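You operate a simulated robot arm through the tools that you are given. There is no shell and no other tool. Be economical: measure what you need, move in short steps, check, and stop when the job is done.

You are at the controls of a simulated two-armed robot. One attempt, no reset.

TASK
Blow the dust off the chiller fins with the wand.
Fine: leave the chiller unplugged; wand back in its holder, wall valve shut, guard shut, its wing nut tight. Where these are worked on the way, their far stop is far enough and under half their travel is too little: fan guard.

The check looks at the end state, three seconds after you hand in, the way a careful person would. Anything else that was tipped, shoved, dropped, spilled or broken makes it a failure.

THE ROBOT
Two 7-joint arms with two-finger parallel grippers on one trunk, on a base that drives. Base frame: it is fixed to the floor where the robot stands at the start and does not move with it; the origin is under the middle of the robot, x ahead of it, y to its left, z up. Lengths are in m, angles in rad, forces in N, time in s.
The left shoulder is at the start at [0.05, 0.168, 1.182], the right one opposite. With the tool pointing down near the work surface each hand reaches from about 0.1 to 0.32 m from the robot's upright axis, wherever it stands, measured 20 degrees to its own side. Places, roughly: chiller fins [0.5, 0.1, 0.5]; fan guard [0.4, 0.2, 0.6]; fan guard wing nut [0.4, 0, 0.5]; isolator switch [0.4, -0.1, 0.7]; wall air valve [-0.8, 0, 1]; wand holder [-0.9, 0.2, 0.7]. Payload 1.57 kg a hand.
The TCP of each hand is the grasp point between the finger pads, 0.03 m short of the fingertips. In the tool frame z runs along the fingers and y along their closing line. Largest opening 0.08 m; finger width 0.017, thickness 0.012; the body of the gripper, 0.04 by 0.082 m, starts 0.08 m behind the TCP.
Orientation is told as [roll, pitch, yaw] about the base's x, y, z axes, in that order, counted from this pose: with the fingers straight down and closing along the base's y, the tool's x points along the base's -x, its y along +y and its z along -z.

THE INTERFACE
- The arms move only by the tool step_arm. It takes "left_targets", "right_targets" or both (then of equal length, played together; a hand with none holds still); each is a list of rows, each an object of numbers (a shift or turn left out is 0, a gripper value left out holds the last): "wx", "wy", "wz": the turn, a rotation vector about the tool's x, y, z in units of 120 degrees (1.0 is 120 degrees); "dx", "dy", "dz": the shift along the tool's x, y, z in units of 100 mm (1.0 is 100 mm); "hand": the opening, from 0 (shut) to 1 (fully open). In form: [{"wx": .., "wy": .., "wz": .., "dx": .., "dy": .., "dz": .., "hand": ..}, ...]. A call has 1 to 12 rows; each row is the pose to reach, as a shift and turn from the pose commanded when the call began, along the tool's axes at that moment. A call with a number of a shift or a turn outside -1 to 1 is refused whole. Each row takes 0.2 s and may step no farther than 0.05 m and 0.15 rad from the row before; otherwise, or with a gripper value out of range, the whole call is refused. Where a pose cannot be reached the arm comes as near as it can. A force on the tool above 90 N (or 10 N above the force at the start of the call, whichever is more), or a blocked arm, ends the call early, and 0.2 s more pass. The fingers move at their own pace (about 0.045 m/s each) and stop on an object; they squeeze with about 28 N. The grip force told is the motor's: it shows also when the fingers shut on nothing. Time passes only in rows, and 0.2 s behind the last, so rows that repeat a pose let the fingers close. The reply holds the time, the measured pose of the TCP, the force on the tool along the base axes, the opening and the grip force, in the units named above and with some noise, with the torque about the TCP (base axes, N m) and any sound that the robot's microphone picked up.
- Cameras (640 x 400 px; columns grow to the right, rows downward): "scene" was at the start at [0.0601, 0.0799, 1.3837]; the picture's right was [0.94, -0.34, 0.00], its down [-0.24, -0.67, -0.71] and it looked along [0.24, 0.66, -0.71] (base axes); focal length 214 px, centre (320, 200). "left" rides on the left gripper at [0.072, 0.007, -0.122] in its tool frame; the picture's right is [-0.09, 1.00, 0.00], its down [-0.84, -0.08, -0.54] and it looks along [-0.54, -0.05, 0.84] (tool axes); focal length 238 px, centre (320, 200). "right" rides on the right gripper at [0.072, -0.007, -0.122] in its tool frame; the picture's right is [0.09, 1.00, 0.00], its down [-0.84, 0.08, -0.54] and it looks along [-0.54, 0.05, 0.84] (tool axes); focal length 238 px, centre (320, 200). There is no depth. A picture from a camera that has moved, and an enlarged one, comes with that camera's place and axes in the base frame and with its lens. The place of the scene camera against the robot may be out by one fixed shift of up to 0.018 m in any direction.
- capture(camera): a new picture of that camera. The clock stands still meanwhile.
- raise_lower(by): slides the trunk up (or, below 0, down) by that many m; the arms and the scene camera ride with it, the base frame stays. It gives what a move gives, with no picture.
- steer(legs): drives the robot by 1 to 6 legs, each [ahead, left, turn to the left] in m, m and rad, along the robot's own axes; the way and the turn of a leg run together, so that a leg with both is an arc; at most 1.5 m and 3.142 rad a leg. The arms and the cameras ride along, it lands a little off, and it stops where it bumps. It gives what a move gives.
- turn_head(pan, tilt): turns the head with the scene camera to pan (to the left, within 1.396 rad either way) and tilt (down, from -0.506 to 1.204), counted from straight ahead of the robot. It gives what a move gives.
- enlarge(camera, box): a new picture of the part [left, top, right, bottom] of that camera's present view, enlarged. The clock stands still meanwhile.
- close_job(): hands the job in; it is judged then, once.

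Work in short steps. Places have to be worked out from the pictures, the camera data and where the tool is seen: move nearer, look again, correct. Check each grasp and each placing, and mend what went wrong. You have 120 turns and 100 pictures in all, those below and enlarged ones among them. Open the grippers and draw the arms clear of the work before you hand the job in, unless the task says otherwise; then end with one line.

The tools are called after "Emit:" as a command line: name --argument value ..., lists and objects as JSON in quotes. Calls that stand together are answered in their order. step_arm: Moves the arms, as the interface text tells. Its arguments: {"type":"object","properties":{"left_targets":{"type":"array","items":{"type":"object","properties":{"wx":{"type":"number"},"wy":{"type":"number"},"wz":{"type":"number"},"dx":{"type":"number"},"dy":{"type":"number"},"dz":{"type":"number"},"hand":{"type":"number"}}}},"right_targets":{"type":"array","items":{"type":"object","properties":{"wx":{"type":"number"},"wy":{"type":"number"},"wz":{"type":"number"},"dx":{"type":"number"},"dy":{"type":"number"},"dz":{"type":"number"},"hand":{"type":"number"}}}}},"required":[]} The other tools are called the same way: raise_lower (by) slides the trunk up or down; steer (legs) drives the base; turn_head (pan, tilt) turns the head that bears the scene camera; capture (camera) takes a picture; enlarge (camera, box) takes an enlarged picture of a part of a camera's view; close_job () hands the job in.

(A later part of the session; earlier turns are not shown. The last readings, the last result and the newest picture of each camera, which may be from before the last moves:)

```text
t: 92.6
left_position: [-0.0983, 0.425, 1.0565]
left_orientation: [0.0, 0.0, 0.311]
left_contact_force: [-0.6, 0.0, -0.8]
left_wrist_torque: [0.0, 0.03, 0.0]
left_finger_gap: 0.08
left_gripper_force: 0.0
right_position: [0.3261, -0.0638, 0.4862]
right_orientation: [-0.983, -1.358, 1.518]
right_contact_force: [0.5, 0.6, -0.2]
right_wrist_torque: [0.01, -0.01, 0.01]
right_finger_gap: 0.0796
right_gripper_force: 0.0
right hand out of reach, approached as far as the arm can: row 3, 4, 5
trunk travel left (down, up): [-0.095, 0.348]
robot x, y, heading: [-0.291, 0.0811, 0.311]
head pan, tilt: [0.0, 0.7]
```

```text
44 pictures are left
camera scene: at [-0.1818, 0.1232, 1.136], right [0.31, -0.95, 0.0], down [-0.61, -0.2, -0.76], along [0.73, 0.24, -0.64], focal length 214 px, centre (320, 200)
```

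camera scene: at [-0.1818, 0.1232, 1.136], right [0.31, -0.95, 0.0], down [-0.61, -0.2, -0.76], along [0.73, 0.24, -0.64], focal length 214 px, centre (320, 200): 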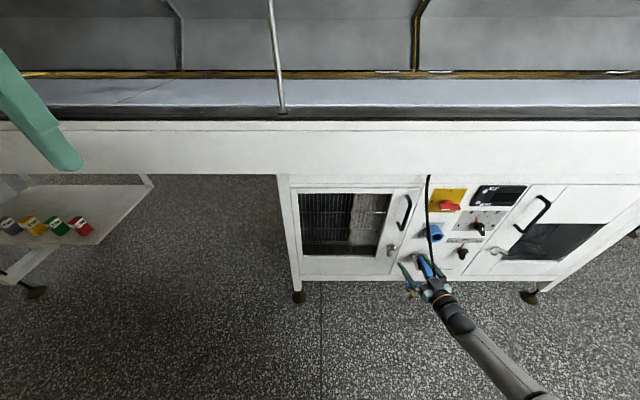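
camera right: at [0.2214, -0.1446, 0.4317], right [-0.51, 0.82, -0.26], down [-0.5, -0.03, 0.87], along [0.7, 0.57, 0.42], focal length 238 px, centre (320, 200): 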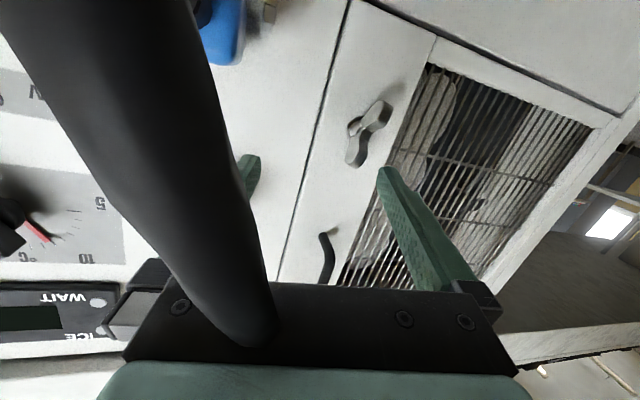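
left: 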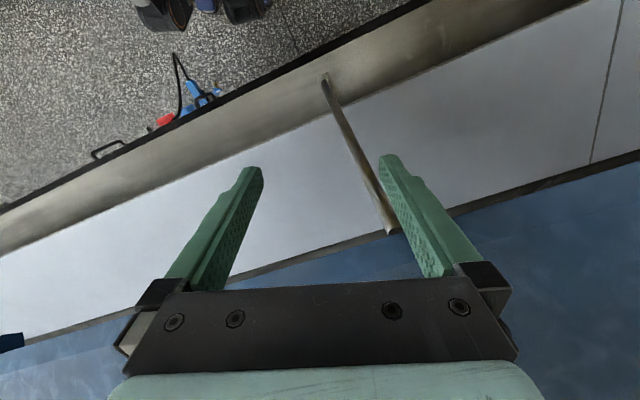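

The cord hangs just right of the hand. I move the hand left and back, away from it.

Emit:
step_arm --right_targets '[{"dx": -0.08, "dy": 0.4, "dz": -0.1}, {"dx": -0.15, "dy": 0.8, "dz": -0.3}, {"dx": -0.15, "dy": 0.9, "dz": -0.6}]'

Emit:
step_arm --right_targets '[{"wx": 0.06}, {"wx": 0.12}, {"wx": 0.16, "wz": 0.06}, {"wx": 0.16, "wz": 0.12}]'

Emit:
capture --camera "right"

```text
t: 93.4
left_position: [-0.0988, 0.4259, 1.0556]
left_orientation: [-0.001, 0.0, 0.314]
left_contact_force: [-0.8, 0.2, 0.6]
left_wrist_torque: [0.0, -0.01, -0.01]
left_finger_gap: 0.0797
left_gripper_force: 0.0
right_position: [0.2702, -0.0665, 0.499]
right_orientation: [-0.832, -1.386, 1.406]
right_contact_force: [0.3, -0.2, 0.4]
right_wrist_torque: [-0.02, -0.02, 0.01]
right_finger_gap: 0.0801
right_gripper_force: 0.1
right hand out of reach, approached as far as the arm can: row 1, 2, 3
trunk travel left (down, up): [-0.095, 0.348]
robot x, y, heading: [-0.2936, 0.0781, 0.312]
head pan, tilt: [0.0, 0.7]
```

```text
t: 94.4
left_position: [-0.0983, 0.4255, 1.0561]
left_orientation: [0.0, 0.0, 0.312]
left_contact_force: [-0.2, -0.2, 0.6]
left_wrist_torque: [0.0, 0.01, 0.01]
left_finger_gap: 0.08
left_gripper_force: 0.1
right_position: [0.2803, -0.1039, 0.4946]
right_orientation: [0.711, -1.418, -0.461]
right_contact_force: [-1.7, 0.0, -0.7]
right_wrist_torque: [0.01, 0.02, -0.01]
right_finger_gap: 0.0798
right_gripper_force: 0.0
right hand out of reach, approached as far as the arm can: row 1, 2, 3, 4
trunk travel left (down, up): [-0.095, 0.348]
robot x, y, heading: [-0.2943, 0.0827, 0.313]
head pan, tilt: [0.0, 0.7]
```

```text
43 pictures are left
camera right: at [0.1544, -0.1363, 0.4377], right [-0.25, 0.97, 0.01], down [-0.43, -0.12, 0.9], along [0.87, 0.22, 0.44], focal length 238 px, centre (320, 200)
```

right: 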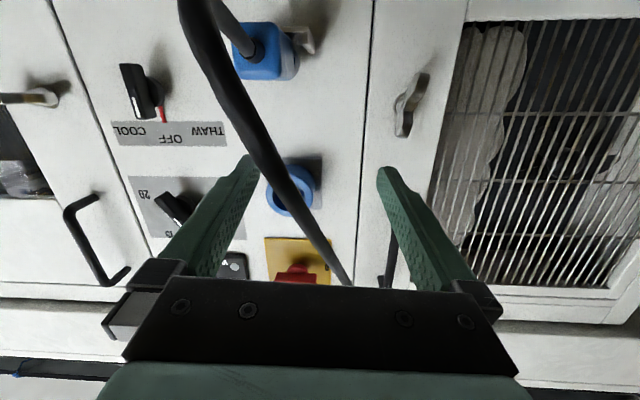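

Hand is clear of nut, which now stands near vertical (~75° turned). I back 0.1, strafe left 0.08 to line up with the handle and raise the trunk 0.16 to handle height.

Emit:
steer --legs '[[-0.1, 0, 0], [0, 0.08, 0]]'

Emit:
raise_lower --by 0.16

Emit:
capture --camera "right"

```text
t: 96.2
left_position: [-0.2179, 0.4732, 1.0562]
left_orientation: [0.001, 0.0, 0.315]
left_contact_force: [1.2, 0.4, 0.7]
left_wrist_torque: [0.01, -0.04, -0.02]
left_finger_gap: 0.0798
left_gripper_force: 0.0
right_position: [0.1636, -0.0571, 0.4943]
right_orientation: [0.708, -1.418, -0.457]
right_contact_force: [-0.6, 0.4, 0.5]
right_wrist_torque: [0.0, 0.0, 0.0]
right_finger_gap: 0.0802
right_gripper_force: 0.0
trunk travel left (down, up): [-0.095, 0.348]
robot x, y, heading: [-0.411, 0.1289, 0.317]
head pan, tilt: [0.0, 0.7]
```

```text
t: 98.1
left_position: [-0.2177, 0.4719, 1.2154]
left_orientation: [0.001, 0.001, 0.316]
left_contact_force: [0.3, 0.1, 0.3]
left_wrist_torque: [0.0, -0.01, 0.0]
left_finger_gap: 0.0801
left_gripper_force: 0.0
right_position: [0.1633, -0.0571, 0.6547]
right_orientation: [0.707, -1.42, -0.455]
right_contact_force: [-0.4, -0.2, -0.4]
right_wrist_torque: [0.01, -0.01, -0.04]
right_finger_gap: 0.08
right_gripper_force: 0.0
trunk travel left (down, up): [-0.255, 0.188]
robot x, y, heading: [-0.4096, 0.1273, 0.309]
head pan, tilt: [0.0, 0.7]
```

```text
42 pictures are left
camera right: at [0.0357, -0.0885, 0.5975], right [-0.25, 0.97, 0.01], down [-0.43, -0.12, 0.9], along [0.87, 0.22, 0.44], focal length 238 px, centre (320, 200)
```

right: 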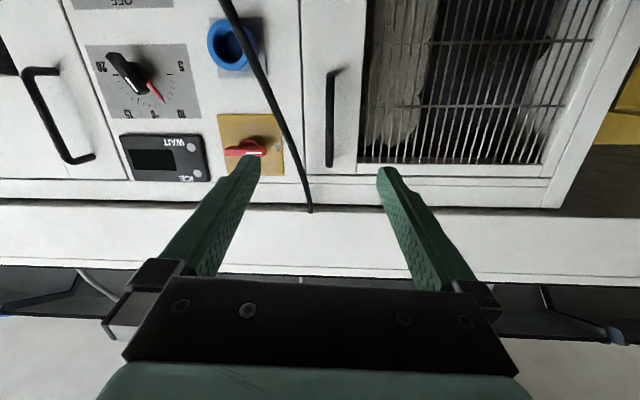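

Handle bar ≈(0.370,0.010,0.637); cord 75 mm to its right. Narrow the opening to 50 mm and drive 0.13 ahead, then re-look.

Emit:
step_arm --right_targets '[{"hand": 0.62}, {"hand": 0.62}]'

Emit:
steer --legs '[[0.13, 0, 0]]'

Emit:
capture --camera "right"

```text
t: 98.7
left_position: [-0.2176, 0.473, 1.2168]
left_orientation: [0.0, -0.001, 0.313]
left_contact_force: [-0.5, 0.1, 0.3]
left_wrist_torque: [-0.02, -0.01, 0.0]
left_finger_gap: 0.08
left_gripper_force: 0.0
right_position: [0.1625, -0.057, 0.6546]
right_orientation: [0.706, -1.419, -0.458]
right_contact_force: [0.4, -0.2, 1.3]
right_wrist_torque: [-0.01, 0.01, 0.02]
right_finger_gap: 0.0494
right_gripper_force: 0.0
trunk travel left (down, up): [-0.255, 0.188]
robot x, y, heading: [-0.4142, 0.1286, 0.316]
head pan, tilt: [0.0, 0.7]
```

```text
t: 100.0
left_position: [-0.0929, 0.5122, 1.2156]
left_orientation: [0.001, -0.002, 0.309]
left_contact_force: [-0.1, -0.2, 0.2]
left_wrist_torque: [0.01, 0.0, -0.04]
left_finger_gap: 0.08
left_gripper_force: 0.0
right_position: [0.2868, -0.0183, 0.6546]
right_orientation: [0.704, -1.42, -0.456]
right_contact_force: [-0.6, -1.0, -0.1]
right_wrist_torque: [-0.01, 0.02, 0.03]
right_finger_gap: 0.0495
right_gripper_force: 0.2
trunk travel left (down, up): [-0.255, 0.188]
robot x, y, heading: [-0.2906, 0.1682, 0.312]
head pan, tilt: [0.0, 0.7]
```

```text
41 pictures are left
camera right: at [0.159, -0.0499, 0.5973], right [-0.25, 0.97, 0.01], down [-0.43, -0.12, 0.9], along [0.87, 0.22, 0.44], focal length 238 px, centre (320, 200)
```

right: 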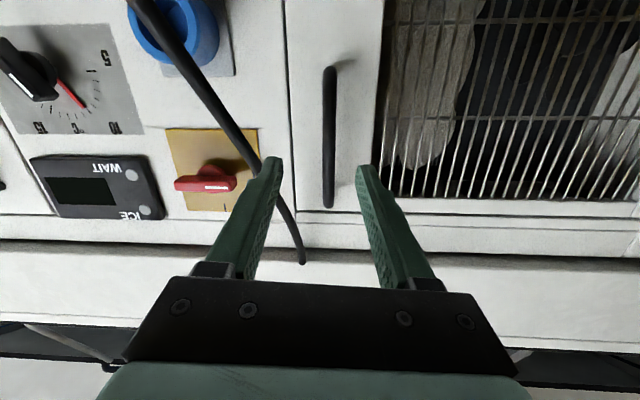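

Bar is 8 mm left of the hand axis. Advance 84 mm, watching for contact, then close.

Emit:
step_arm --right_targets '[{"dy": 0.08, "dz": 0.3}, {"dy": 0.08, "dz": 0.6}, {"dy": 0.08, "dz": 0.84}, {"dy": 0.08, "dz": 0.84, "hand": 0}, {"dy": 0.08, "dz": 0.84, "hand": 0}, {"dy": 0.08, "dz": 0.84, "hand": 0}, {"dy": 0.08, "dz": 0.84, "hand": 0}]'

Emit:
capture --camera "right"

```text
t: 101.5
left_position: [-0.0929, 0.5127, 1.2153]
left_orientation: [0.0, 0.0, 0.313]
left_contact_force: [0.0, 0.1, -0.3]
left_wrist_torque: [-0.02, -0.01, 0.01]
left_finger_gap: 0.0801
left_gripper_force: 0.0
right_position: [0.3645, 0.0103, 0.6459]
right_orientation: [0.699, -1.42, -0.452]
right_contact_force: [0.6, 0.3, -0.2]
right_wrist_torque: [-0.45, -0.06, 0.02]
right_finger_gap: 0.0131
right_gripper_force: 29.6
trunk travel left (down, up): [-0.255, 0.188]
robot x, y, heading: [-0.2882, 0.1724, 0.309]
head pan, tilt: [0.0, 0.7]
```

```text
40 pictures are left
camera right: at [0.2376, -0.0214, 0.5896], right [-0.25, 0.97, 0.01], down [-0.43, -0.11, 0.9], along [0.87, 0.22, 0.44], focal length 238 px, centre (320, 200)
```

right: 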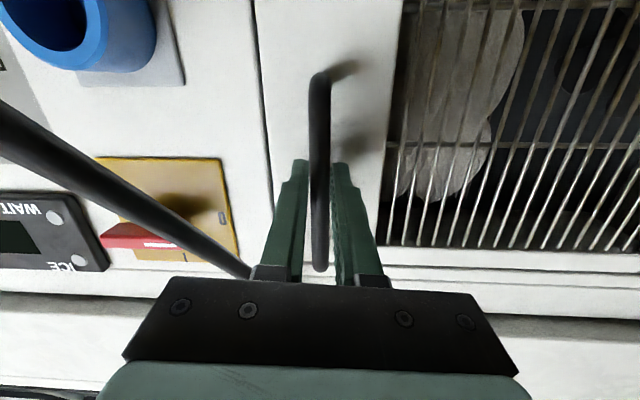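

Handle gripped (13 mm). Test: pull back 3 cm with the arm.

Emit:
step_arm --right_targets '[{"dz": -0.15}, {"dz": -0.3}]'

Emit:
capture --camera "right"

```text
t: 102.2
left_position: [-0.0926, 0.5135, 1.2156]
left_orientation: [-0.001, 0.0, 0.311]
left_contact_force: [0.7, -0.3, 0.4]
left_wrist_torque: [-0.03, 0.02, 0.0]
left_finger_gap: 0.08
left_gripper_force: 0.0
right_position: [0.3345, 0.0048, 0.6478]
right_orientation: [0.694, -1.414, -0.445]
right_contact_force: [-1.4, 10.2, -6.8]
right_wrist_torque: [-0.52, -0.28, 0.11]
right_finger_gap: 0.0131
right_gripper_force: 30.2
trunk travel left (down, up): [-0.255, 0.188]
robot x, y, heading: [-0.286, 0.1697, 0.311]
head pan, tilt: [0.0, 0.7]
```

```text
39 pictures are left
camera right: at [0.2069, -0.0268, 0.5903], right [-0.25, 0.97, 0.01], down [-0.42, -0.12, 0.9], along [0.87, 0.22, 0.44], focal length 238 px, centre (320, 200)
```

right: 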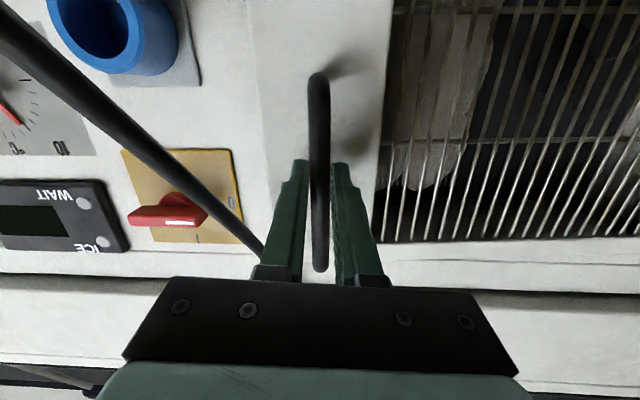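

The guard opens. Pull it further by driving the base along the arc (to ~35°).

Emit:
steer --legs '[[-0.08, 0.017, 0], [-0.053, 0.021, 0], [-0.05, 0.028, 0]]'

Emit:
capture --camera "right"

Emit:
capture --camera "scene"

```text
t: 103.9
left_position: [-0.2274, 0.5101, 1.2163]
left_orientation: [-0.002, -0.001, 0.314]
left_contact_force: [-0.1, 0.1, 0.1]
left_wrist_torque: [0.01, -0.02, -0.01]
left_finger_gap: 0.0799
left_gripper_force: 0.0
right_position: [0.1989, 0.012, 0.6483]
right_orientation: [0.725, -1.419, -0.455]
right_contact_force: [0.7, -1.3, 2.3]
right_wrist_torque: [-0.66, 0.21, 0.02]
right_finger_gap: 0.0132
right_gripper_force: 29.4
trunk travel left (down, up): [-0.255, 0.188]
robot x, y, heading: [-0.4255, 0.1633, 0.317]
head pan, tilt: [0.0, 0.7]
stopped in leg 2: the robot was blocked; the commanded pose is now the measured one
```

```text
38 pictures are left
camera right: at [0.0734, -0.0212, 0.5911], right [-0.27, 0.96, 0.01], down [-0.42, -0.13, 0.9], along [0.86, 0.24, 0.44], focal length 238 px, centre (320, 200)
```

right: 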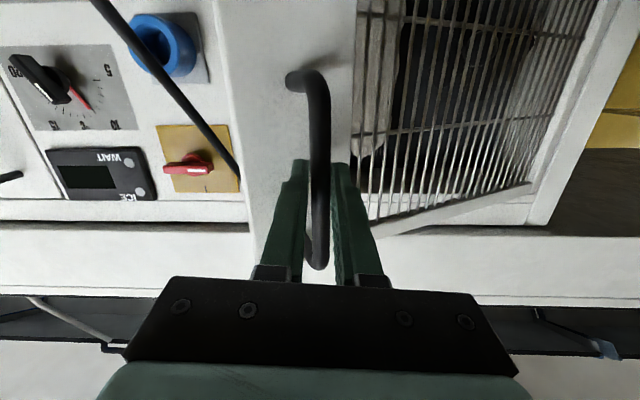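

```text
37 pictures are left
camera scene: at [-0.3105, 0.2073, 1.296], right [0.31, -0.95, 0.0], down [-0.61, -0.2, -0.77], along [0.73, 0.24, -0.64], focal length 214 px, centre (320, 200)
```

scene: 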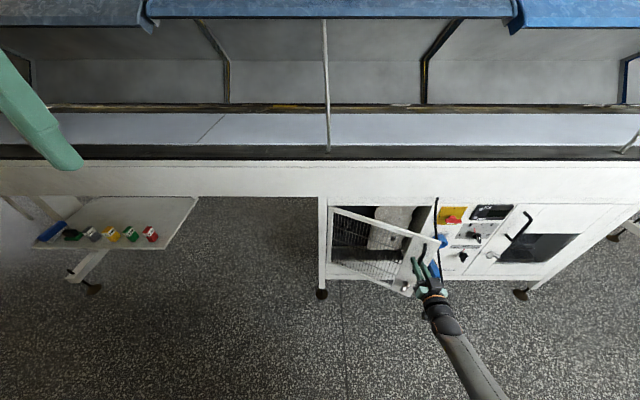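

Guard at ~40° (handle radius ≈0.24 m, shorter than I thought). Continue along the corrected arc to ~90°.

Emit:
steer --legs '[[-0.025, 0.028, 0], [-0.022, 0.03, 0], [-0.018, 0.04, 0], [-0.01, 0.04, 0]]'

Emit:
capture --camera "scene"

```text
t: 105.4
left_position: [-0.241, 0.5558, 1.2164]
left_orientation: [-0.003, -0.002, 0.309]
left_contact_force: [-0.9, 1.3, -0.4]
left_wrist_torque: [-0.01, -0.01, 0.06]
left_finger_gap: 0.0799
left_gripper_force: 0.1
right_position: [0.1895, 0.0181, 0.6467]
right_orientation: [0.557, -1.424, -0.349]
right_contact_force: [-0.4, -1.8, -0.7]
right_wrist_torque: [-0.68, -0.51, -0.11]
right_finger_gap: 0.013
right_gripper_force: 29.2
trunk travel left (down, up): [-0.255, 0.188]
robot x, y, heading: [-0.4345, 0.2123, 0.31]
head pan, tilt: [0.0, 0.7]
stopped in leg 2: the force on the tool passed its limit (the readings are from after the stop); the commanded pose is now the measured one
```

```text
36 pictures are left
camera scene: at [-0.3241, 0.2528, 1.2958], right [0.31, -0.95, 0.0], down [-0.61, -0.2, -0.76], along [0.73, 0.23, -0.64], focal length 214 px, centre (320, 200)
```

scene: 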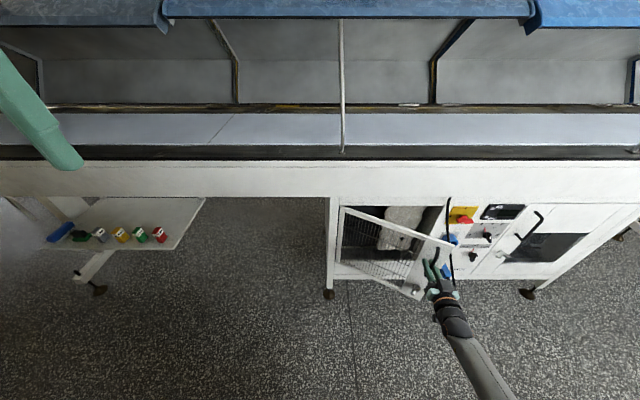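

Finger tips are hitting the door face as it rotates. Regrip shallower (tips just past the bar) and continue.

Emit:
step_arm --right_targets '[{"hand": 0.4}, {"hand": 0.4}, {"hand": 0.4, "dz": -0.2}, {"hand": 0, "dz": -0.2}, {"hand": 0, "dz": -0.2}, {"hand": 0, "dz": -0.2}]'

Emit:
capture --camera "right"

```text
t: 106.8
left_position: [-0.2402, 0.5539, 1.2165]
left_orientation: [-0.001, -0.002, 0.308]
left_contact_force: [0.0, 0.0, -0.3]
left_wrist_torque: [0.0, 0.02, 0.0]
left_finger_gap: 0.08
left_gripper_force: 0.0
right_position: [0.1705, 0.0131, 0.6475]
right_orientation: [0.588, -1.421, -0.376]
right_contact_force: [-2.3, -11.2, 2.2]
right_wrist_torque: [-0.49, -0.04, -0.2]
right_finger_gap: 0.0131
right_gripper_force: 30.0
trunk travel left (down, up): [-0.255, 0.188]
robot x, y, heading: [-0.437, 0.2095, 0.31]
head pan, tilt: [0.0, 0.7]
```

```text
35 pictures are left
camera right: at [0.0417, -0.0153, 0.5916], right [-0.22, 0.98, -0.01], down [-0.42, -0.09, 0.9], along [0.88, 0.2, 0.43], focal length 238 px, centre (320, 200)
```

right: 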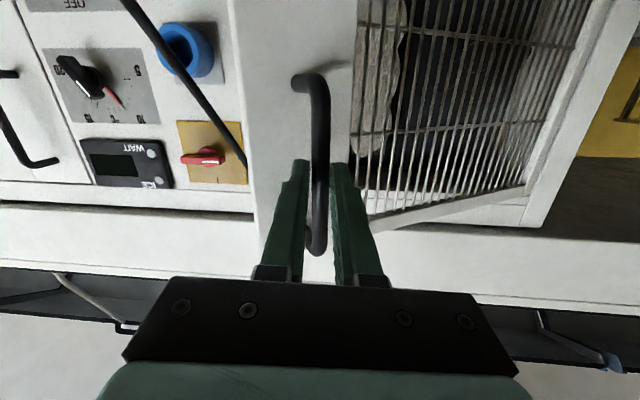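

Continue: base along the arc from 28° towards 55°.

Emit:
steer --legs '[[-0.032, 0.022, 0], [-0.03, 0.026, 0], [-0.032, 0.036, 0], [-0.027, 0.042, 0]]'

Emit:
capture --camera "right"

```text
t: 107.5
left_position: [-0.2411, 0.5568, 1.216]
left_orientation: [-0.002, -0.002, 0.311]
left_contact_force: [0.2, -0.2, 0.2]
left_wrist_torque: [-0.01, -0.02, -0.02]
left_finger_gap: 0.08
left_gripper_force: 0.0
right_position: [0.1713, 0.0124, 0.6483]
right_orientation: [0.549, -1.425, -0.337]
right_contact_force: [-0.4, 0.7, 0.0]
right_wrist_torque: [-0.59, -0.08, -0.01]
right_finger_gap: 0.013
right_gripper_force: 30.4
trunk travel left (down, up): [-0.255, 0.188]
robot x, y, heading: [-0.4358, 0.2096, 0.314]
head pan, tilt: [0.0, 0.7]
stopped in leg 1: the robot was blocked; the commanded pose is now the measured one
```

```text
34 pictures are left
camera right: at [0.0424, -0.0158, 0.5917], right [-0.22, 0.98, -0.01], down [-0.43, -0.08, 0.9], along [0.88, 0.2, 0.43], focal length 238 px, centre (320, 200)
```

right: 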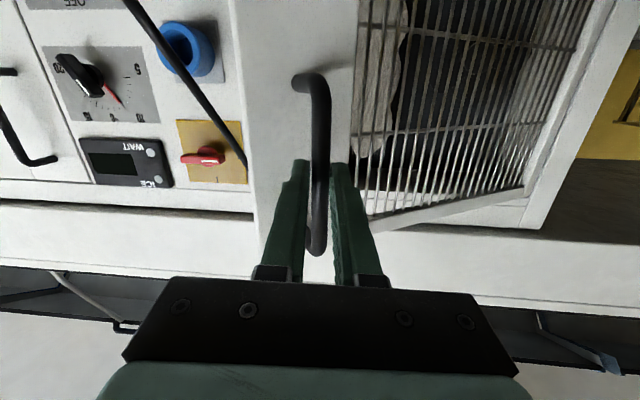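

The base itself is blocked (pillar behind), so I pull with the arm instead: back 6 cm and left 5 cm.

Emit:
step_arm --right_targets '[{"dz": -0.16, "dy": 0.08}, {"dz": -0.32, "dy": 0.18}, {"dz": -0.48, "dy": 0.3}, {"dz": -0.62, "dy": 0.42}]'

Emit:
capture --camera "scene"

```text
t: 108.5
left_position: [-0.2404, 0.5546, 1.2167]
left_orientation: [-0.001, -0.002, 0.31]
left_contact_force: [0.4, 0.8, 0.2]
left_wrist_torque: [-0.02, 0.05, -0.02]
left_finger_gap: 0.0799
left_gripper_force: 0.1
right_position: [0.111, 0.0029, 0.6546]
right_orientation: [0.651, -1.41, -0.428]
right_contact_force: [0.3, -0.5, -0.9]
right_wrist_torque: [0.0, 0.0, -0.02]
right_finger_gap: 0.0001
right_gripper_force: 21.5
right hand out of reach, approached as far as the arm can: row 1, 2, 3, 4
trunk travel left (down, up): [-0.255, 0.188]
robot x, y, heading: [-0.4355, 0.2095, 0.309]
head pan, tilt: [0.0, 0.7]
```

```text
33 pictures are left
camera scene: at [-0.3237, 0.2528, 1.2962], right [0.3, -0.95, 0.0], down [-0.61, -0.2, -0.76], along [0.73, 0.23, -0.64], focal length 214 px, centre (320, 200)
```

scene: 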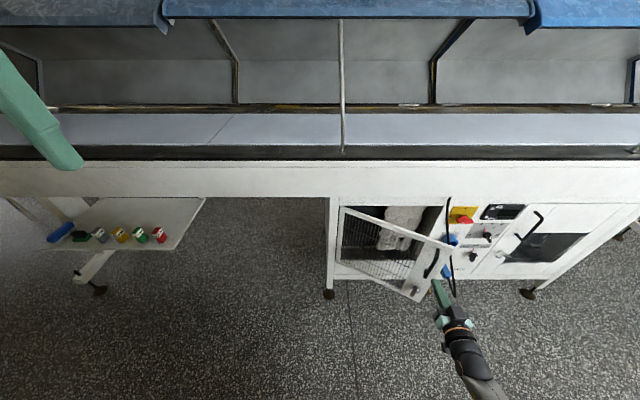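

The hand slipped off; guard stands at ~30°. Plan: move the robot to the right, and push the guard open from its inner side with the left hand pointing down. Strafe right first.

Emit:
steer --legs '[[0, -0.68, 0]]'

Emit:
raise_lower --by -0.255

Emit:
step_arm --left_targets '[{"dz": 0.45, "hand": 0}, {"dz": 0.9, "dy": -0.3, "hand": 0}, {"dz": 1.0, "dy": -0.6, "hand": 0}]'

Emit:
step_arm --left_targets '[{"dz": 0.45}, {"dz": 0.9}, {"dz": 1.0}]'

Emit:
turn_head --pan 0.3 --tilt 0.7

Emit:
capture --camera "scene"

```text
t: 112.2
left_position: [-0.0354, -0.0805, 1.2168]
left_orientation: [0.0, -0.001, 0.321]
left_contact_force: [-0.5, -0.2, -0.3]
left_wrist_torque: [0.02, 0.01, 0.0]
left_finger_gap: 0.0801
left_gripper_force: 0.1
right_position: [0.3234, -0.6255, 0.6543]
right_orientation: [0.66, -1.41, -0.42]
right_contact_force: [-0.5, -0.4, 0.4]
right_wrist_torque: [0.0, 0.02, -0.03]
right_finger_gap: 0.0
right_gripper_force: 21.0
trunk travel left (down, up): [-0.255, 0.188]
robot x, y, heading: [-0.2304, -0.4257, 0.327]
head pan, tilt: [0.0, 0.7]
```

```text
t: 114.8
left_position: [-0.0356, -0.0798, 0.9602]
left_orientation: [-0.003, -0.001, 0.322]
left_contact_force: [0.5, -0.1, -0.2]
left_wrist_torque: [0.01, -0.03, 0.0]
left_finger_gap: 0.0801
left_gripper_force: 0.1
right_position: [0.324, -0.6256, 0.4006]
right_orientation: [0.657, -1.412, -0.42]
right_contact_force: [0.5, 0.1, -0.2]
right_wrist_torque: [-0.02, 0.01, 0.02]
right_finger_gap: 0.0
right_gripper_force: 21.6
trunk travel left (down, up): [0.0, 0.443]
robot x, y, heading: [-0.2296, -0.4257, 0.325]
head pan, tilt: [0.0, 0.7]
```

```text
refused: row 2 steps farther than a row can; nothing moved
```

```text
t: 115.6
left_position: [-0.0343, -0.0812, 0.8602]
left_orientation: [-0.002, -0.002, 0.321]
left_contact_force: [-0.2, 0.1, -0.3]
left_wrist_torque: [0.0, 0.02, -0.01]
left_finger_gap: 0.0799
left_gripper_force: 0.1
right_position: [0.323, -0.625, 0.3996]
right_orientation: [0.66, -1.413, -0.421]
right_contact_force: [-0.5, 0.8, 0.4]
right_wrist_torque: [0.03, -0.02, 0.01]
right_finger_gap: 0.0002
right_gripper_force: 21.7
trunk travel left (down, up): [0.0, 0.443]
robot x, y, heading: [-0.2285, -0.4237, 0.32]
head pan, tilt: [0.0, 0.7]
```

```text
t: 116.4
left_position: [-0.033, -0.0804, 0.8615]
left_orientation: [-0.002, -0.003, 0.322]
left_contact_force: [-0.6, -0.5, 0.0]
left_wrist_torque: [-0.02, -0.02, 0.0]
left_finger_gap: 0.08
left_gripper_force: 0.1
right_position: [0.322, -0.6242, 0.4005]
right_orientation: [0.66, -1.412, -0.42]
right_contact_force: [-0.4, -0.8, 0.6]
right_wrist_torque: [-0.02, -0.03, -0.03]
right_finger_gap: 0.0
right_gripper_force: 21.4
trunk travel left (down, up): [0.0, 0.443]
robot x, y, heading: [-0.2242, -0.4267, 0.324]
head pan, tilt: [0.3, 0.7]
```

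```text
32 pictures are left
camera scene: at [-0.1269, -0.3606, 1.041], right [0.58, -0.81, 0.0], down [-0.52, -0.37, -0.76], along [0.62, 0.45, -0.64], focal length 214 px, centre (320, 200)
```

scene: 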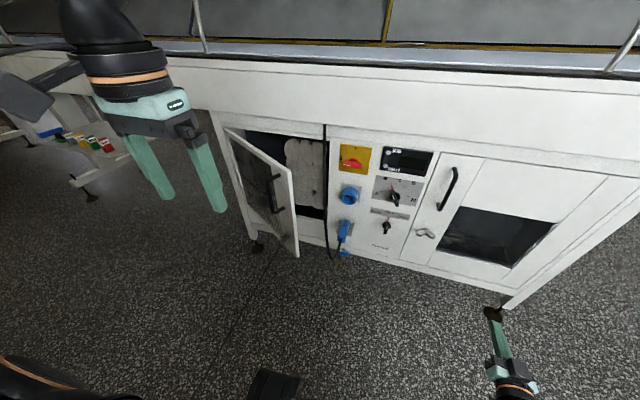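

Guard stands ~30° open, view is good. Close the left fingers, drive 0.17 ahead, then move the left hand over the guard's top edge to the inner side.

Emit:
steer --legs '[[0.17, 0, 0]]'

Emit:
step_arm --left_targets '[{"dx": -0.4, "dy": -0.1, "hand": 0}, {"dx": -0.8, "dy": -0.3, "hand": 0}, {"dx": -1.0, "dy": -0.5, "hand": 0}, {"dx": -1.0, "dy": -0.5, "hand": 0}]'

Emit:
step_arm --left_targets '[{"dx": -0.4}, {"dx": -0.5}]'

Emit:
capture --camera "scene"

```text
t: 117.9
left_position: [0.1293, -0.0273, 0.8614]
left_orientation: [-0.002, -0.002, 0.318]
left_contact_force: [0.0, 1.1, -0.8]
left_wrist_torque: [0.03, -0.03, -0.01]
left_finger_gap: 0.0799
left_gripper_force: 0.0
right_position: [0.4846, -0.5702, 0.4001]
right_orientation: [0.658, -1.412, -0.422]
right_contact_force: [0.5, 0.7, -0.4]
right_wrist_torque: [-0.01, -0.02, -0.01]
right_finger_gap: 0.0
right_gripper_force: 21.4
trunk travel left (down, up): [0.0, 0.443]
robot x, y, heading: [-0.0615, -0.3699, 0.319]
head pan, tilt: [0.3, 0.7]
```

```text
t: 118.9
left_position: [0.2405, -0.0433, 0.8604]
left_orientation: [-0.001, -0.001, 0.319]
left_contact_force: [0.6, -0.8, 0.5]
left_wrist_torque: [0.02, -0.01, 0.0]
left_finger_gap: 0.0002
left_gripper_force: 4.6
right_position: [0.4857, -0.5713, 0.4008]
right_orientation: [0.658, -1.412, -0.42]
right_contact_force: [0.1, 0.6, 0.0]
right_wrist_torque: [0.0, 0.0, 0.01]
right_finger_gap: 0.0
right_gripper_force: 21.1
trunk travel left (down, up): [0.0, 0.443]
robot x, y, heading: [-0.0607, -0.3732, 0.32]
head pan, tilt: [0.3, 0.7]
```

```text
t: 119.5
left_position: [0.2868, -0.027, 0.8618]
left_orientation: [0.0, -0.002, 0.322]
left_contact_force: [0.7, 0.1, 0.0]
left_wrist_torque: [0.0, -0.02, 0.01]
left_finger_gap: 0.0
left_gripper_force: 21.2
right_position: [0.486, -0.5722, 0.4007]
right_orientation: [0.658, -1.411, -0.421]
right_contact_force: [0.1, 0.9, 0.5]
right_wrist_torque: [-0.02, 0.01, -0.01]
right_finger_gap: 0.0
right_gripper_force: 20.9
trunk travel left (down, up): [0.0, 0.443]
robot x, y, heading: [-0.0606, -0.3743, 0.319]
head pan, tilt: [0.3, 0.7]
```

```text
31 pictures are left
camera scene: at [0.0365, -0.3065, 1.041], right [0.58, -0.81, 0.0], down [-0.52, -0.37, -0.76], along [0.62, 0.44, -0.64], focal length 214 px, centre (320, 200)
```

scene: 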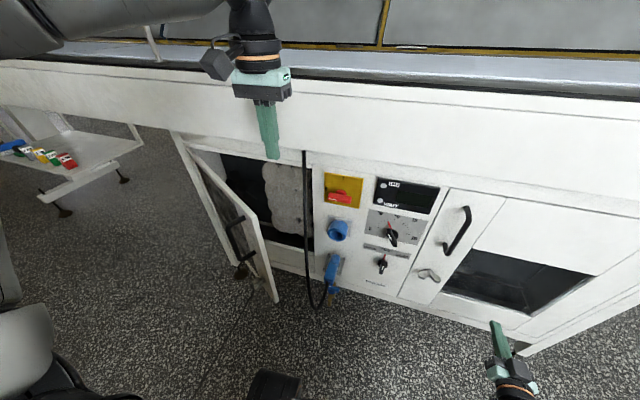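

Hand is over the opening, left of the cord. Lower it 0.22 m.

Emit:
step_arm --left_targets '[{"dz": 0.4}, {"dz": 0.8}, {"dz": 1.0}]'

Emit:
step_arm --left_targets '[{"dz": 0.4}, {"dz": 0.8}, {"dz": 1.0}]'

Emit:
capture --camera "scene"

```text
t: 120.3
left_position: [0.2874, -0.0267, 0.7621]
left_orientation: [-0.002, -0.002, 0.318]
left_contact_force: [-0.1, 0.6, -0.6]
left_wrist_torque: [-0.01, 0.01, 0.0]
left_finger_gap: 0.0
left_gripper_force: 21.3
right_position: [0.4848, -0.5736, 0.3996]
right_orientation: [0.658, -1.409, -0.424]
right_contact_force: [0.3, 0.4, -0.2]
right_wrist_torque: [0.01, -0.01, -0.02]
right_finger_gap: 0.0
right_gripper_force: 20.8
trunk travel left (down, up): [0.0, 0.443]
robot x, y, heading: [-0.0608, -0.3706, 0.323]
head pan, tilt: [0.3, 0.7]
```

```text
t: 121.1
left_position: [0.2884, -0.0276, 0.6595]
left_orientation: [0.0, -0.003, 0.319]
left_contact_force: [-0.5, -0.1, 0.0]
left_wrist_torque: [0.01, -0.02, -0.01]
left_finger_gap: 0.0
left_gripper_force: 21.0
right_position: [0.486, -0.5721, 0.3994]
right_orientation: [0.658, -1.413, -0.422]
right_contact_force: [1.2, -1.1, -0.3]
right_wrist_torque: [0.0, -0.01, 0.0]
right_finger_gap: 0.0
right_gripper_force: 21.3
trunk travel left (down, up): [0.0, 0.443]
robot x, y, heading: [-0.059, -0.3728, 0.316]
head pan, tilt: [0.3, 0.7]
```

```text
30 pictures are left
camera scene: at [0.0364, -0.3065, 1.041], right [0.58, -0.81, 0.0], down [-0.52, -0.37, -0.77], along [0.62, 0.44, -0.64], focal length 214 px, centre (320, 200)
```

scene: 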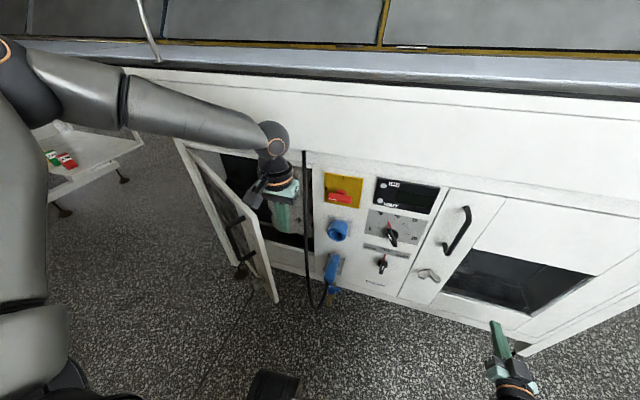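

Push left: 0.1 m steps, with slight backward motion.

Emit:
step_arm --left_targets '[{"dy": 0.4}, {"dy": 0.8}, {"dy": 1.0}]'

Emit:
step_arm --left_targets '[{"dy": 0.3, "dx": 0.05}, {"dy": 0.6, "dx": 0.1}, {"dy": 0.8, "dx": 0.15}, {"dy": 1.0, "dx": 0.2}]'

Emit:
step_arm --left_targets '[{"dy": 0.3, "dx": 0.05}, {"dy": 0.6, "dx": 0.1}, {"dy": 0.8, "dx": 0.15}, {"dy": 1.0, "dx": 0.2}]'

Emit:
capture --camera "scene"

```text
t: 121.9
left_position: [0.2552, 0.0679, 0.6595]
left_orientation: [0.0, -0.003, 0.316]
left_contact_force: [-0.6, -0.1, -0.4]
left_wrist_torque: [0.0, 0.01, -0.02]
left_finger_gap: 0.0001
left_gripper_force: 21.4
right_position: [0.4854, -0.5708, 0.4006]
right_orientation: [0.658, -1.409, -0.422]
right_contact_force: [0.0, -0.8, 0.2]
right_wrist_torque: [-0.01, 0.0, -0.02]
right_finger_gap: 0.0
right_gripper_force: 21.4
trunk travel left (down, up): [0.0, 0.443]
robot x, y, heading: [-0.0622, -0.3745, 0.319]
head pan, tilt: [0.3, 0.7]
```

```text
t: 122.9
left_position: [0.205, 0.1564, 0.6611]
left_orientation: [0.0, -0.001, 0.318]
left_contact_force: [-0.2, 0.5, 0.8]
left_wrist_torque: [-0.03, -0.03, 0.03]
left_finger_gap: 0.0
left_gripper_force: 20.8
right_position: [0.4864, -0.5717, 0.4005]
right_orientation: [0.657, -1.409, -0.42]
right_contact_force: [0.1, -0.6, -0.5]
right_wrist_torque: [0.0, -0.01, 0.02]
right_finger_gap: 0.0
right_gripper_force: 21.4
trunk travel left (down, up): [0.0, 0.443]
robot x, y, heading: [-0.0645, -0.373, 0.318]
head pan, tilt: [0.3, 0.7]
```

```text
t: 123.9
left_position: [0.1537, 0.2457, 0.6625]
left_orientation: [0.0, -0.002, 0.316]
left_contact_force: [-0.3, -0.2, 0.2]
left_wrist_torque: [0.03, 0.01, 0.03]
left_finger_gap: 0.0
left_gripper_force: 21.4
right_position: [0.4858, -0.5707, 0.4001]
right_orientation: [0.658, -1.41, -0.421]
right_contact_force: [0.3, -0.1, 0.5]
right_wrist_torque: [0.03, -0.04, -0.02]
right_finger_gap: 0.0001
right_gripper_force: 21.2
trunk travel left (down, up): [0.0, 0.443]
robot x, y, heading: [-0.0648, -0.3715, 0.318]
head pan, tilt: [0.3, 0.7]
```

```text
29 pictures are left
camera scene: at [0.0365, -0.3065, 1.041], right [0.58, -0.81, 0.0], down [-0.52, -0.37, -0.76], along [0.62, 0.44, -0.64], focal length 214 px, centre (320, 200)
```

scene: 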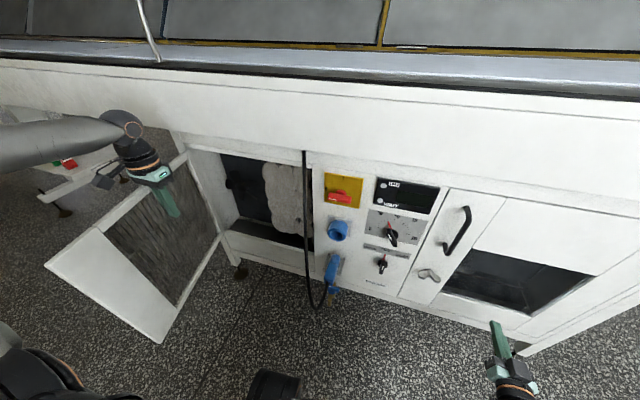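

Guard is ~90° open. Push 5 cm more towards its stop, then withdraw the left hand right and up.

Emit:
step_arm --left_targets '[{"dy": 0.2, "dx": 0.05}, {"dy": 0.4, "dx": 0.1}, {"dy": 0.5, "dx": 0.1}]'

Emit:
step_arm --left_targets '[{"dy": -0.4}, {"dy": -0.8}, {"dy": -1.0}, {"dy": -1.0, "dz": -0.5}, {"dy": -1.0, "dz": -1.0}]'

Emit:
step_arm --left_targets '[{"dz": -0.5}, {"dz": -1.0}, {"dz": -1.0, "dy": -0.4}, {"dz": -1.0, "dy": -0.8}, {"dz": -1.0, "dy": -1.0, "dx": 0.3}, {"dz": -1.0, "dy": -1.0, "dx": 0.7}, {"dz": -1.0, "dy": -1.0, "dx": 1.0}]'

Emit:
capture --camera "scene"

```text
t: 124.7
left_position: [0.1298, 0.2905, 0.6613]
left_orientation: [0.0, -0.002, 0.316]
left_contact_force: [0.1, -0.5, 0.3]
left_wrist_torque: [-0.04, -0.03, -0.01]
left_finger_gap: 0.0
left_gripper_force: 21.5
right_position: [0.4843, -0.5713, 0.3995]
right_orientation: [0.658, -1.411, -0.42]
right_contact_force: [-1.1, 0.1, -0.4]
right_wrist_torque: [-0.01, 0.01, -0.03]
right_finger_gap: 0.0
right_gripper_force: 21.6
trunk travel left (down, up): [0.0, 0.443]
robot x, y, heading: [-0.0611, -0.3704, 0.323]
head pan, tilt: [0.3, 0.7]
```

```text
t: 125.9
left_position: [0.1617, 0.1962, 0.7628]
left_orientation: [-0.002, -0.002, 0.318]
left_contact_force: [0.2, 0.4, 0.1]
left_wrist_torque: [-0.04, 0.0, -0.01]
left_finger_gap: 0.0
left_gripper_force: 21.0
right_position: [0.4858, -0.5719, 0.4006]
right_orientation: [0.656, -1.412, -0.42]
right_contact_force: [0.2, 0.3, -0.6]
right_wrist_torque: [0.01, 0.01, -0.01]
right_finger_gap: 0.0
right_gripper_force: 21.5
trunk travel left (down, up): [0.0, 0.443]
robot x, y, heading: [-0.0608, -0.375, 0.319]
head pan, tilt: [0.3, 0.7]
```

```text
t: 127.5
left_position: [0.0963, 0.0688, 0.8602]
left_orientation: [-0.001, -0.003, 0.319]
left_contact_force: [-0.2, -0.8, 0.3]
left_wrist_torque: [-0.02, -0.02, 0.0]
left_finger_gap: 0.0
left_gripper_force: 21.6
right_position: [0.4859, -0.5722, 0.4008]
right_orientation: [0.659, -1.411, -0.419]
right_contact_force: [0.0, -0.1, -0.1]
right_wrist_torque: [0.03, -0.01, 0.0]
right_finger_gap: 0.0
right_gripper_force: 21.4
trunk travel left (down, up): [0.0, 0.443]
robot x, y, heading: [-0.0605, -0.3727, 0.32]
head pan, tilt: [0.3, 0.7]
```

```text
28 pictures are left
camera scene: at [0.0366, -0.3065, 1.041], right [0.58, -0.81, 0.0], down [-0.52, -0.37, -0.76], along [0.62, 0.44, -0.64], focal length 214 px, centre (320, 200)
```

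scene: 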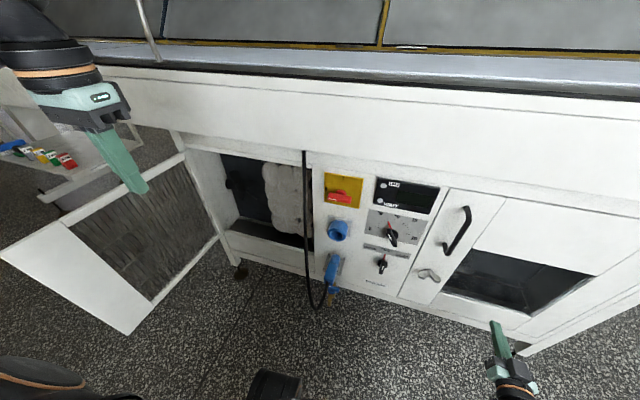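

Guard is wide open. Now fetch the wand: retract the right hand for turning.

Emit:
step_arm --right_targets '[{"dz": -0.3, "dx": -0.1}, {"dz": -0.6, "dx": -0.2}, {"dz": -0.9, "dy": 0.2, "dx": -0.3}, {"dz": -1.0, "dy": 0.5, "dx": -0.3}]'

Emit:
steer --legs '[[-0.06, 0, 0]]'

```text
t: 128.5
left_position: [0.0975, 0.0689, 0.8599]
left_orientation: [-0.001, -0.001, 0.319]
left_contact_force: [-0.3, -0.5, -0.6]
left_wrist_torque: [-0.02, -0.02, -0.02]
left_finger_gap: 0.0001
left_gripper_force: 21.5
right_position: [0.393, -0.5838, 0.45]
right_orientation: [0.722, -1.403, -0.473]
right_contact_force: [0.3, -0.6, -0.2]
right_wrist_torque: [0.01, 0.03, 0.0]
right_finger_gap: 0.0
right_gripper_force: 21.4
right hand out of reach, approached as far as the arm can: row 3, 4
trunk travel left (down, up): [0.0, 0.443]
robot x, y, heading: [-0.0624, -0.3699, 0.315]
head pan, tilt: [0.3, 0.7]
```

```text
t: 129.5
left_position: [0.0408, 0.051, 0.8602]
left_orientation: [-0.002, -0.001, 0.32]
left_contact_force: [-0.4, -0.6, 0.7]
left_wrist_torque: [0.02, 0.01, -0.02]
left_finger_gap: 0.0
left_gripper_force: 21.4
right_position: [0.337, -0.6021, 0.4499]
right_orientation: [0.726, -1.4, -0.475]
right_contact_force: [-0.1, -0.3, -0.8]
right_wrist_torque: [0.03, 0.04, 0.02]
right_finger_gap: 0.0003
right_gripper_force: 21.3
trunk travel left (down, up): [0.0, 0.443]
robot x, y, heading: [-0.1214, -0.3927, 0.32]
head pan, tilt: [0.3, 0.7]
```

Turn right (clockwise) so that the low right hand sweeps clear of the cord; step 0.05 ahead first for clearance from wall pipes.

Emit:
steer --legs '[[0.05, 0, 0], [0, 0, -1.57], [0, 0, -1.57]]'

Emit:
turn_head --pan -0.4 --tilt 0.5

Emit:
capture --camera "scene"

```text
t: 137.9
left_position: [-0.2122, -0.8227, 0.8616]
left_orientation: [-0.002, -0.001, -2.774]
left_contact_force: [-0.4, 0.5, 1.1]
left_wrist_torque: [0.0, 0.01, 0.02]
left_finger_gap: 0.0
left_gripper_force: 21.9
right_position: [-0.5395, -0.1868, 0.449]
right_orientation: [0.727, -1.399, 2.715]
right_contact_force: [-1.2, -0.3, -0.1]
right_wrist_torque: [0.03, -0.01, 0.0]
right_finger_gap: 0.0001
right_gripper_force: 20.9
trunk travel left (down, up): [0.0, 0.443]
robot x, y, heading: [-0.0759, -0.3713, -2.775]
head pan, tilt: [0.3, 0.7]
```

```text
t: 139.0
left_position: [-0.2117, -0.8232, 0.8604]
left_orientation: [-0.002, -0.002, -2.776]
left_contact_force: [0.1, -0.2, -1.3]
left_wrist_torque: [-0.02, -0.01, 0.04]
left_finger_gap: 0.0001
left_gripper_force: 21.5
right_position: [-0.5393, -0.1862, 0.4497]
right_orientation: [0.725, -1.4, 2.714]
right_contact_force: [-0.1, -0.2, 0.9]
right_wrist_torque: [-0.02, 0.02, -0.02]
right_finger_gap: 0.0002
right_gripper_force: 21.0
trunk travel left (down, up): [0.0, 0.443]
robot x, y, heading: [-0.0723, -0.3748, -2.775]
head pan, tilt: [-0.4, 0.499]
```

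```text
27 pictures are left
camera scene: at [-0.2084, -0.3831, 1.0587], right [0.03, 1.0, 0.0], down [0.48, -0.01, -0.88], along [-0.88, 0.03, -0.48], focal length 214 px, centre (320, 200)
```

scene: 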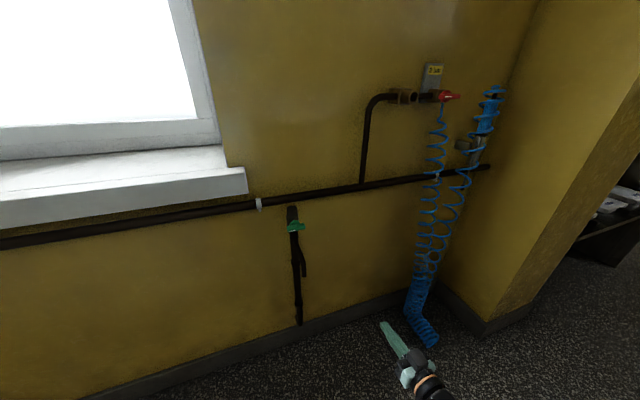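

Raise the trunk fully and strafe right so the right hand lines up with the wand; align heading.

Emit:
raise_lower --by 0.44

Emit:
steer --legs '[[0, 0, -0.045], [0.1, -0.45, 0]]'

Emit:
step_arm --right_targets '[{"dx": -0.3, "hand": 0.75}, {"dx": -0.6, "hand": 0.75}]'

Emit:
capture --camera "right"

Emit:
capture --camera "scene"

```text
refused: 0.44 is not a number from -0.4 to 0.4
```

```text
t: 142.2
left_position: [-0.466, -0.4255, 0.8602]
left_orientation: [-0.001, -0.002, -2.819]
left_contact_force: [-0.3, 0.3, -0.4]
left_wrist_torque: [0.01, 0.02, 0.01]
left_finger_gap: 0.0
left_gripper_force: 21.1
right_position: [-0.7654, 0.2263, 0.4497]
right_orientation: [0.727, -1.399, 2.671]
right_contact_force: [0.2, 0.1, -0.4]
right_wrist_torque: [-0.02, -0.02, 0.0]
right_finger_gap: 0.0001
right_gripper_force: 21.2
trunk travel left (down, up): [0.0, 0.443]
robot x, y, heading: [-0.3102, 0.015, -2.823]
head pan, tilt: [-0.4, 0.499]
```

```text
t: 142.8
left_position: [-0.4655, -0.4244, 0.8606]
left_orientation: [-0.002, -0.001, -2.819]
left_contact_force: [-0.8, -0.6, 0.3]
left_wrist_torque: [0.01, -0.04, -0.01]
left_finger_gap: 0.0001
left_gripper_force: 21.4
right_position: [-0.7738, 0.231, 0.5086]
right_orientation: [0.721, -1.399, 2.673]
right_contact_force: [-0.3, 0.1, -0.1]
right_wrist_torque: [-0.03, -0.02, -0.01]
right_finger_gap: 0.0501
right_gripper_force: 0.0
trunk travel left (down, up): [0.0, 0.443]
robot x, y, heading: [-0.3107, 0.0193, -2.817]
head pan, tilt: [-0.4, 0.499]
```

```text
26 pictures are left
camera right: at [-0.6496, 0.2646, 0.4519], right [0.26, -0.97, 0.02], down [0.41, 0.13, 0.9], along [-0.87, -0.22, 0.43], focal length 238 px, centre (320, 200)
```

right: 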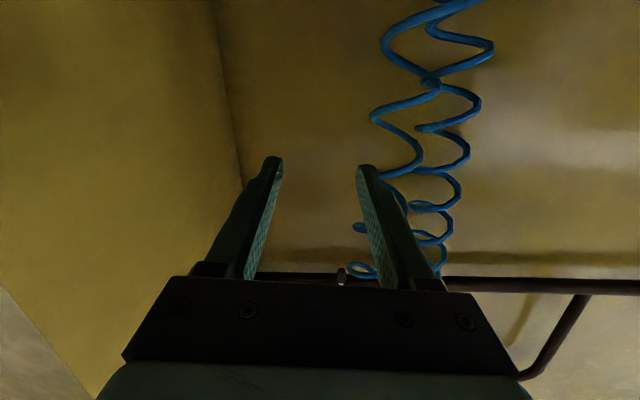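

```text
25 pictures are left
camera scene: at [-0.4437, 0.0143, 1.0587], right [0.08, 1.0, 0.0], down [0.48, -0.04, -0.88], along [-0.88, 0.07, -0.48], focal length 214 px, centre (320, 200)
```

scene: 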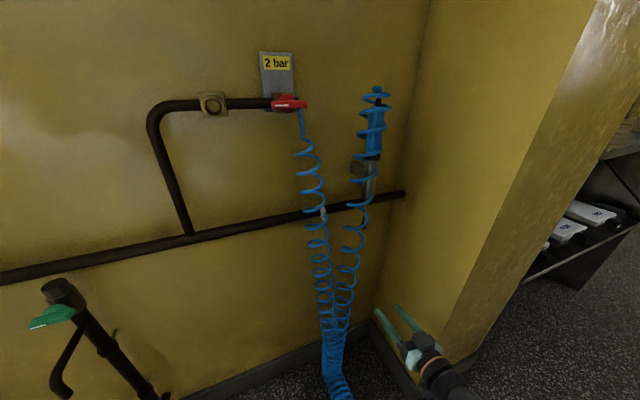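

Raise the trunk 0.4 and the hand 5 cm more to handle height, then look.

Emit:
raise_lower --by 0.4

Emit:
step_arm --right_targets '[{"dx": -0.3}, {"dx": -0.5}]'

Emit:
capture --camera "right"

```text
t: 146.6
left_position: [-0.4658, -0.4249, 1.2611]
left_orientation: [-0.002, -0.002, -2.819]
left_contact_force: [-0.1, -0.2, -0.5]
left_wrist_torque: [0.01, -0.01, -0.03]
left_finger_gap: 0.0
left_gripper_force: 21.3
right_position: [-0.7743, 0.2314, 0.9079]
right_orientation: [0.724, -1.4, 2.671]
right_contact_force: [-0.2, 1.2, 0.3]
right_wrist_torque: [-0.03, 0.02, -0.01]
right_finger_gap: 0.0601
right_gripper_force: 0.1
trunk travel left (down, up): [-0.4, 0.043]
robot x, y, heading: [-0.3048, 0.018, -2.817]
head pan, tilt: [-0.4, 0.499]
```

```text
t: 147.2
left_position: [-0.4656, -0.4259, 1.2606]
left_orientation: [0.0, -0.001, -2.819]
left_contact_force: [0.1, 0.0, -0.7]
left_wrist_torque: [-0.03, -0.02, 0.01]
left_finger_gap: 0.0001
left_gripper_force: 21.5
right_position: [-0.7801, 0.2358, 0.9573]
right_orientation: [0.729, -1.4, 2.667]
right_contact_force: [0.3, 0.8, -0.3]
right_wrist_torque: [-0.04, 0.01, -0.01]
right_finger_gap: 0.0597
right_gripper_force: 0.0
trunk travel left (down, up): [-0.4, 0.043]
robot x, y, heading: [-0.3062, 0.0177, -2.815]
head pan, tilt: [-0.4, 0.499]
```

```text
24 pictures are left
camera right: at [-0.6562, 0.268, 0.9009], right [0.26, -0.97, 0.02], down [0.41, 0.13, 0.9], along [-0.87, -0.22, 0.43], focal length 238 px, centre (320, 200)
```

right: 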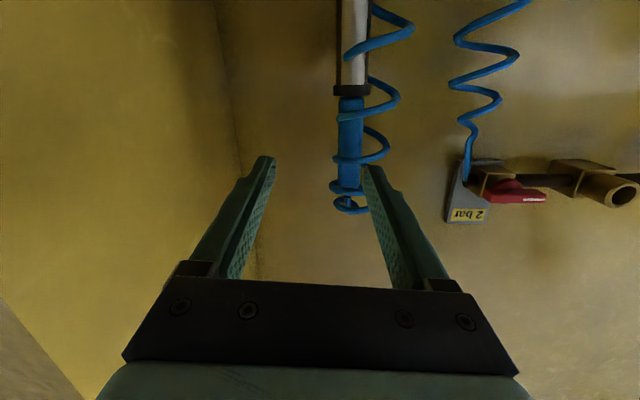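

Handle ≈(-0.945,0.153,0.962). Move 38 mm left and 90 mm ahead, re-check.

Emit:
step_arm --right_targets '[{"dy": 0.38, "dx": -0.1}, {"dy": 0.38, "dx": -0.15, "dz": 0.4}, {"dy": 0.38, "dx": -0.15, "dz": 0.8}]'

Emit:
capture --camera "right"

```text
t: 148.0
left_position: [-0.4658, -0.4239, 1.2609]
left_orientation: [-0.001, -0.003, -2.818]
left_contact_force: [0.2, 0.3, 0.3]
left_wrist_torque: [0.0, -0.03, 0.0]
left_finger_gap: 0.0
left_gripper_force: 21.5
right_position: [-0.8548, 0.1899, 0.9659]
right_orientation: [0.736, -1.397, 2.668]
right_contact_force: [0.1, 0.3, 0.6]
right_wrist_torque: [-0.04, -0.01, -0.02]
right_finger_gap: 0.0602
right_gripper_force: 0.1
right hand out of reach, approached as far as the arm can: row 1, 2, 3
trunk travel left (down, up): [-0.4, 0.043]
robot x, y, heading: [-0.3044, 0.0181, -2.819]
head pan, tilt: [-0.4, 0.499]
```

```text
23 pictures are left
camera right: at [-0.7294, 0.2226, 0.9106], right [0.26, -0.96, 0.03], down [0.41, 0.13, 0.9], along [-0.87, -0.23, 0.43], focal length 238 px, centre (320, 200)
```

right: 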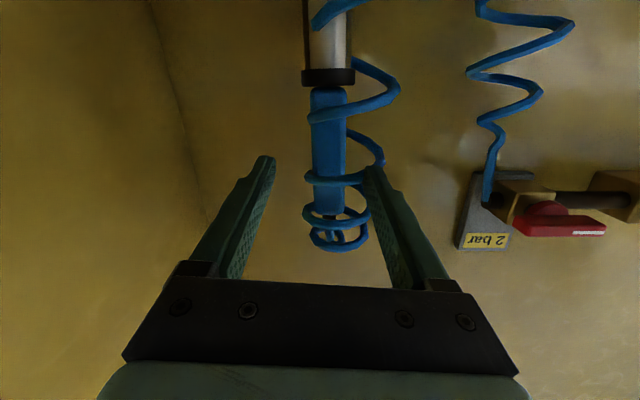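

Well centred. Advance 45 mm and re-check depth.

Emit:
step_arm --right_targets '[{"dz": 0.25, "dy": -0.03}, {"dz": 0.45, "dy": -0.03}]'

Emit:
capture --camera "right"

```text
t: 148.6
left_position: [-0.4662, -0.4253, 1.2608]
left_orientation: [-0.001, -0.002, -2.819]
left_contact_force: [-0.3, -0.4, 0.5]
left_wrist_torque: [0.01, 0.01, -0.01]
left_finger_gap: 0.0
left_gripper_force: 21.1
right_position: [-0.8985, 0.1824, 0.9622]
right_orientation: [0.742, -1.399, 2.659]
right_contact_force: [0.0, -0.2, -0.5]
right_wrist_torque: [0.02, -0.04, -0.02]
right_finger_gap: 0.0603
right_gripper_force: 0.1
trunk travel left (down, up): [-0.4, 0.043]
robot x, y, heading: [-0.3052, 0.0149, -2.822]
head pan, tilt: [-0.4, 0.499]
```

```text
22 pictures are left
camera right: at [-0.7732, 0.2155, 0.9065], right [0.26, -0.96, 0.03], down [0.41, 0.13, 0.9], along [-0.87, -0.23, 0.43], focal length 238 px, centre (320, 200)
```

right: 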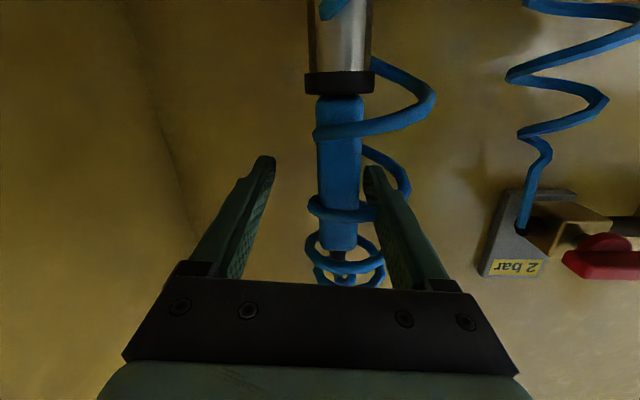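

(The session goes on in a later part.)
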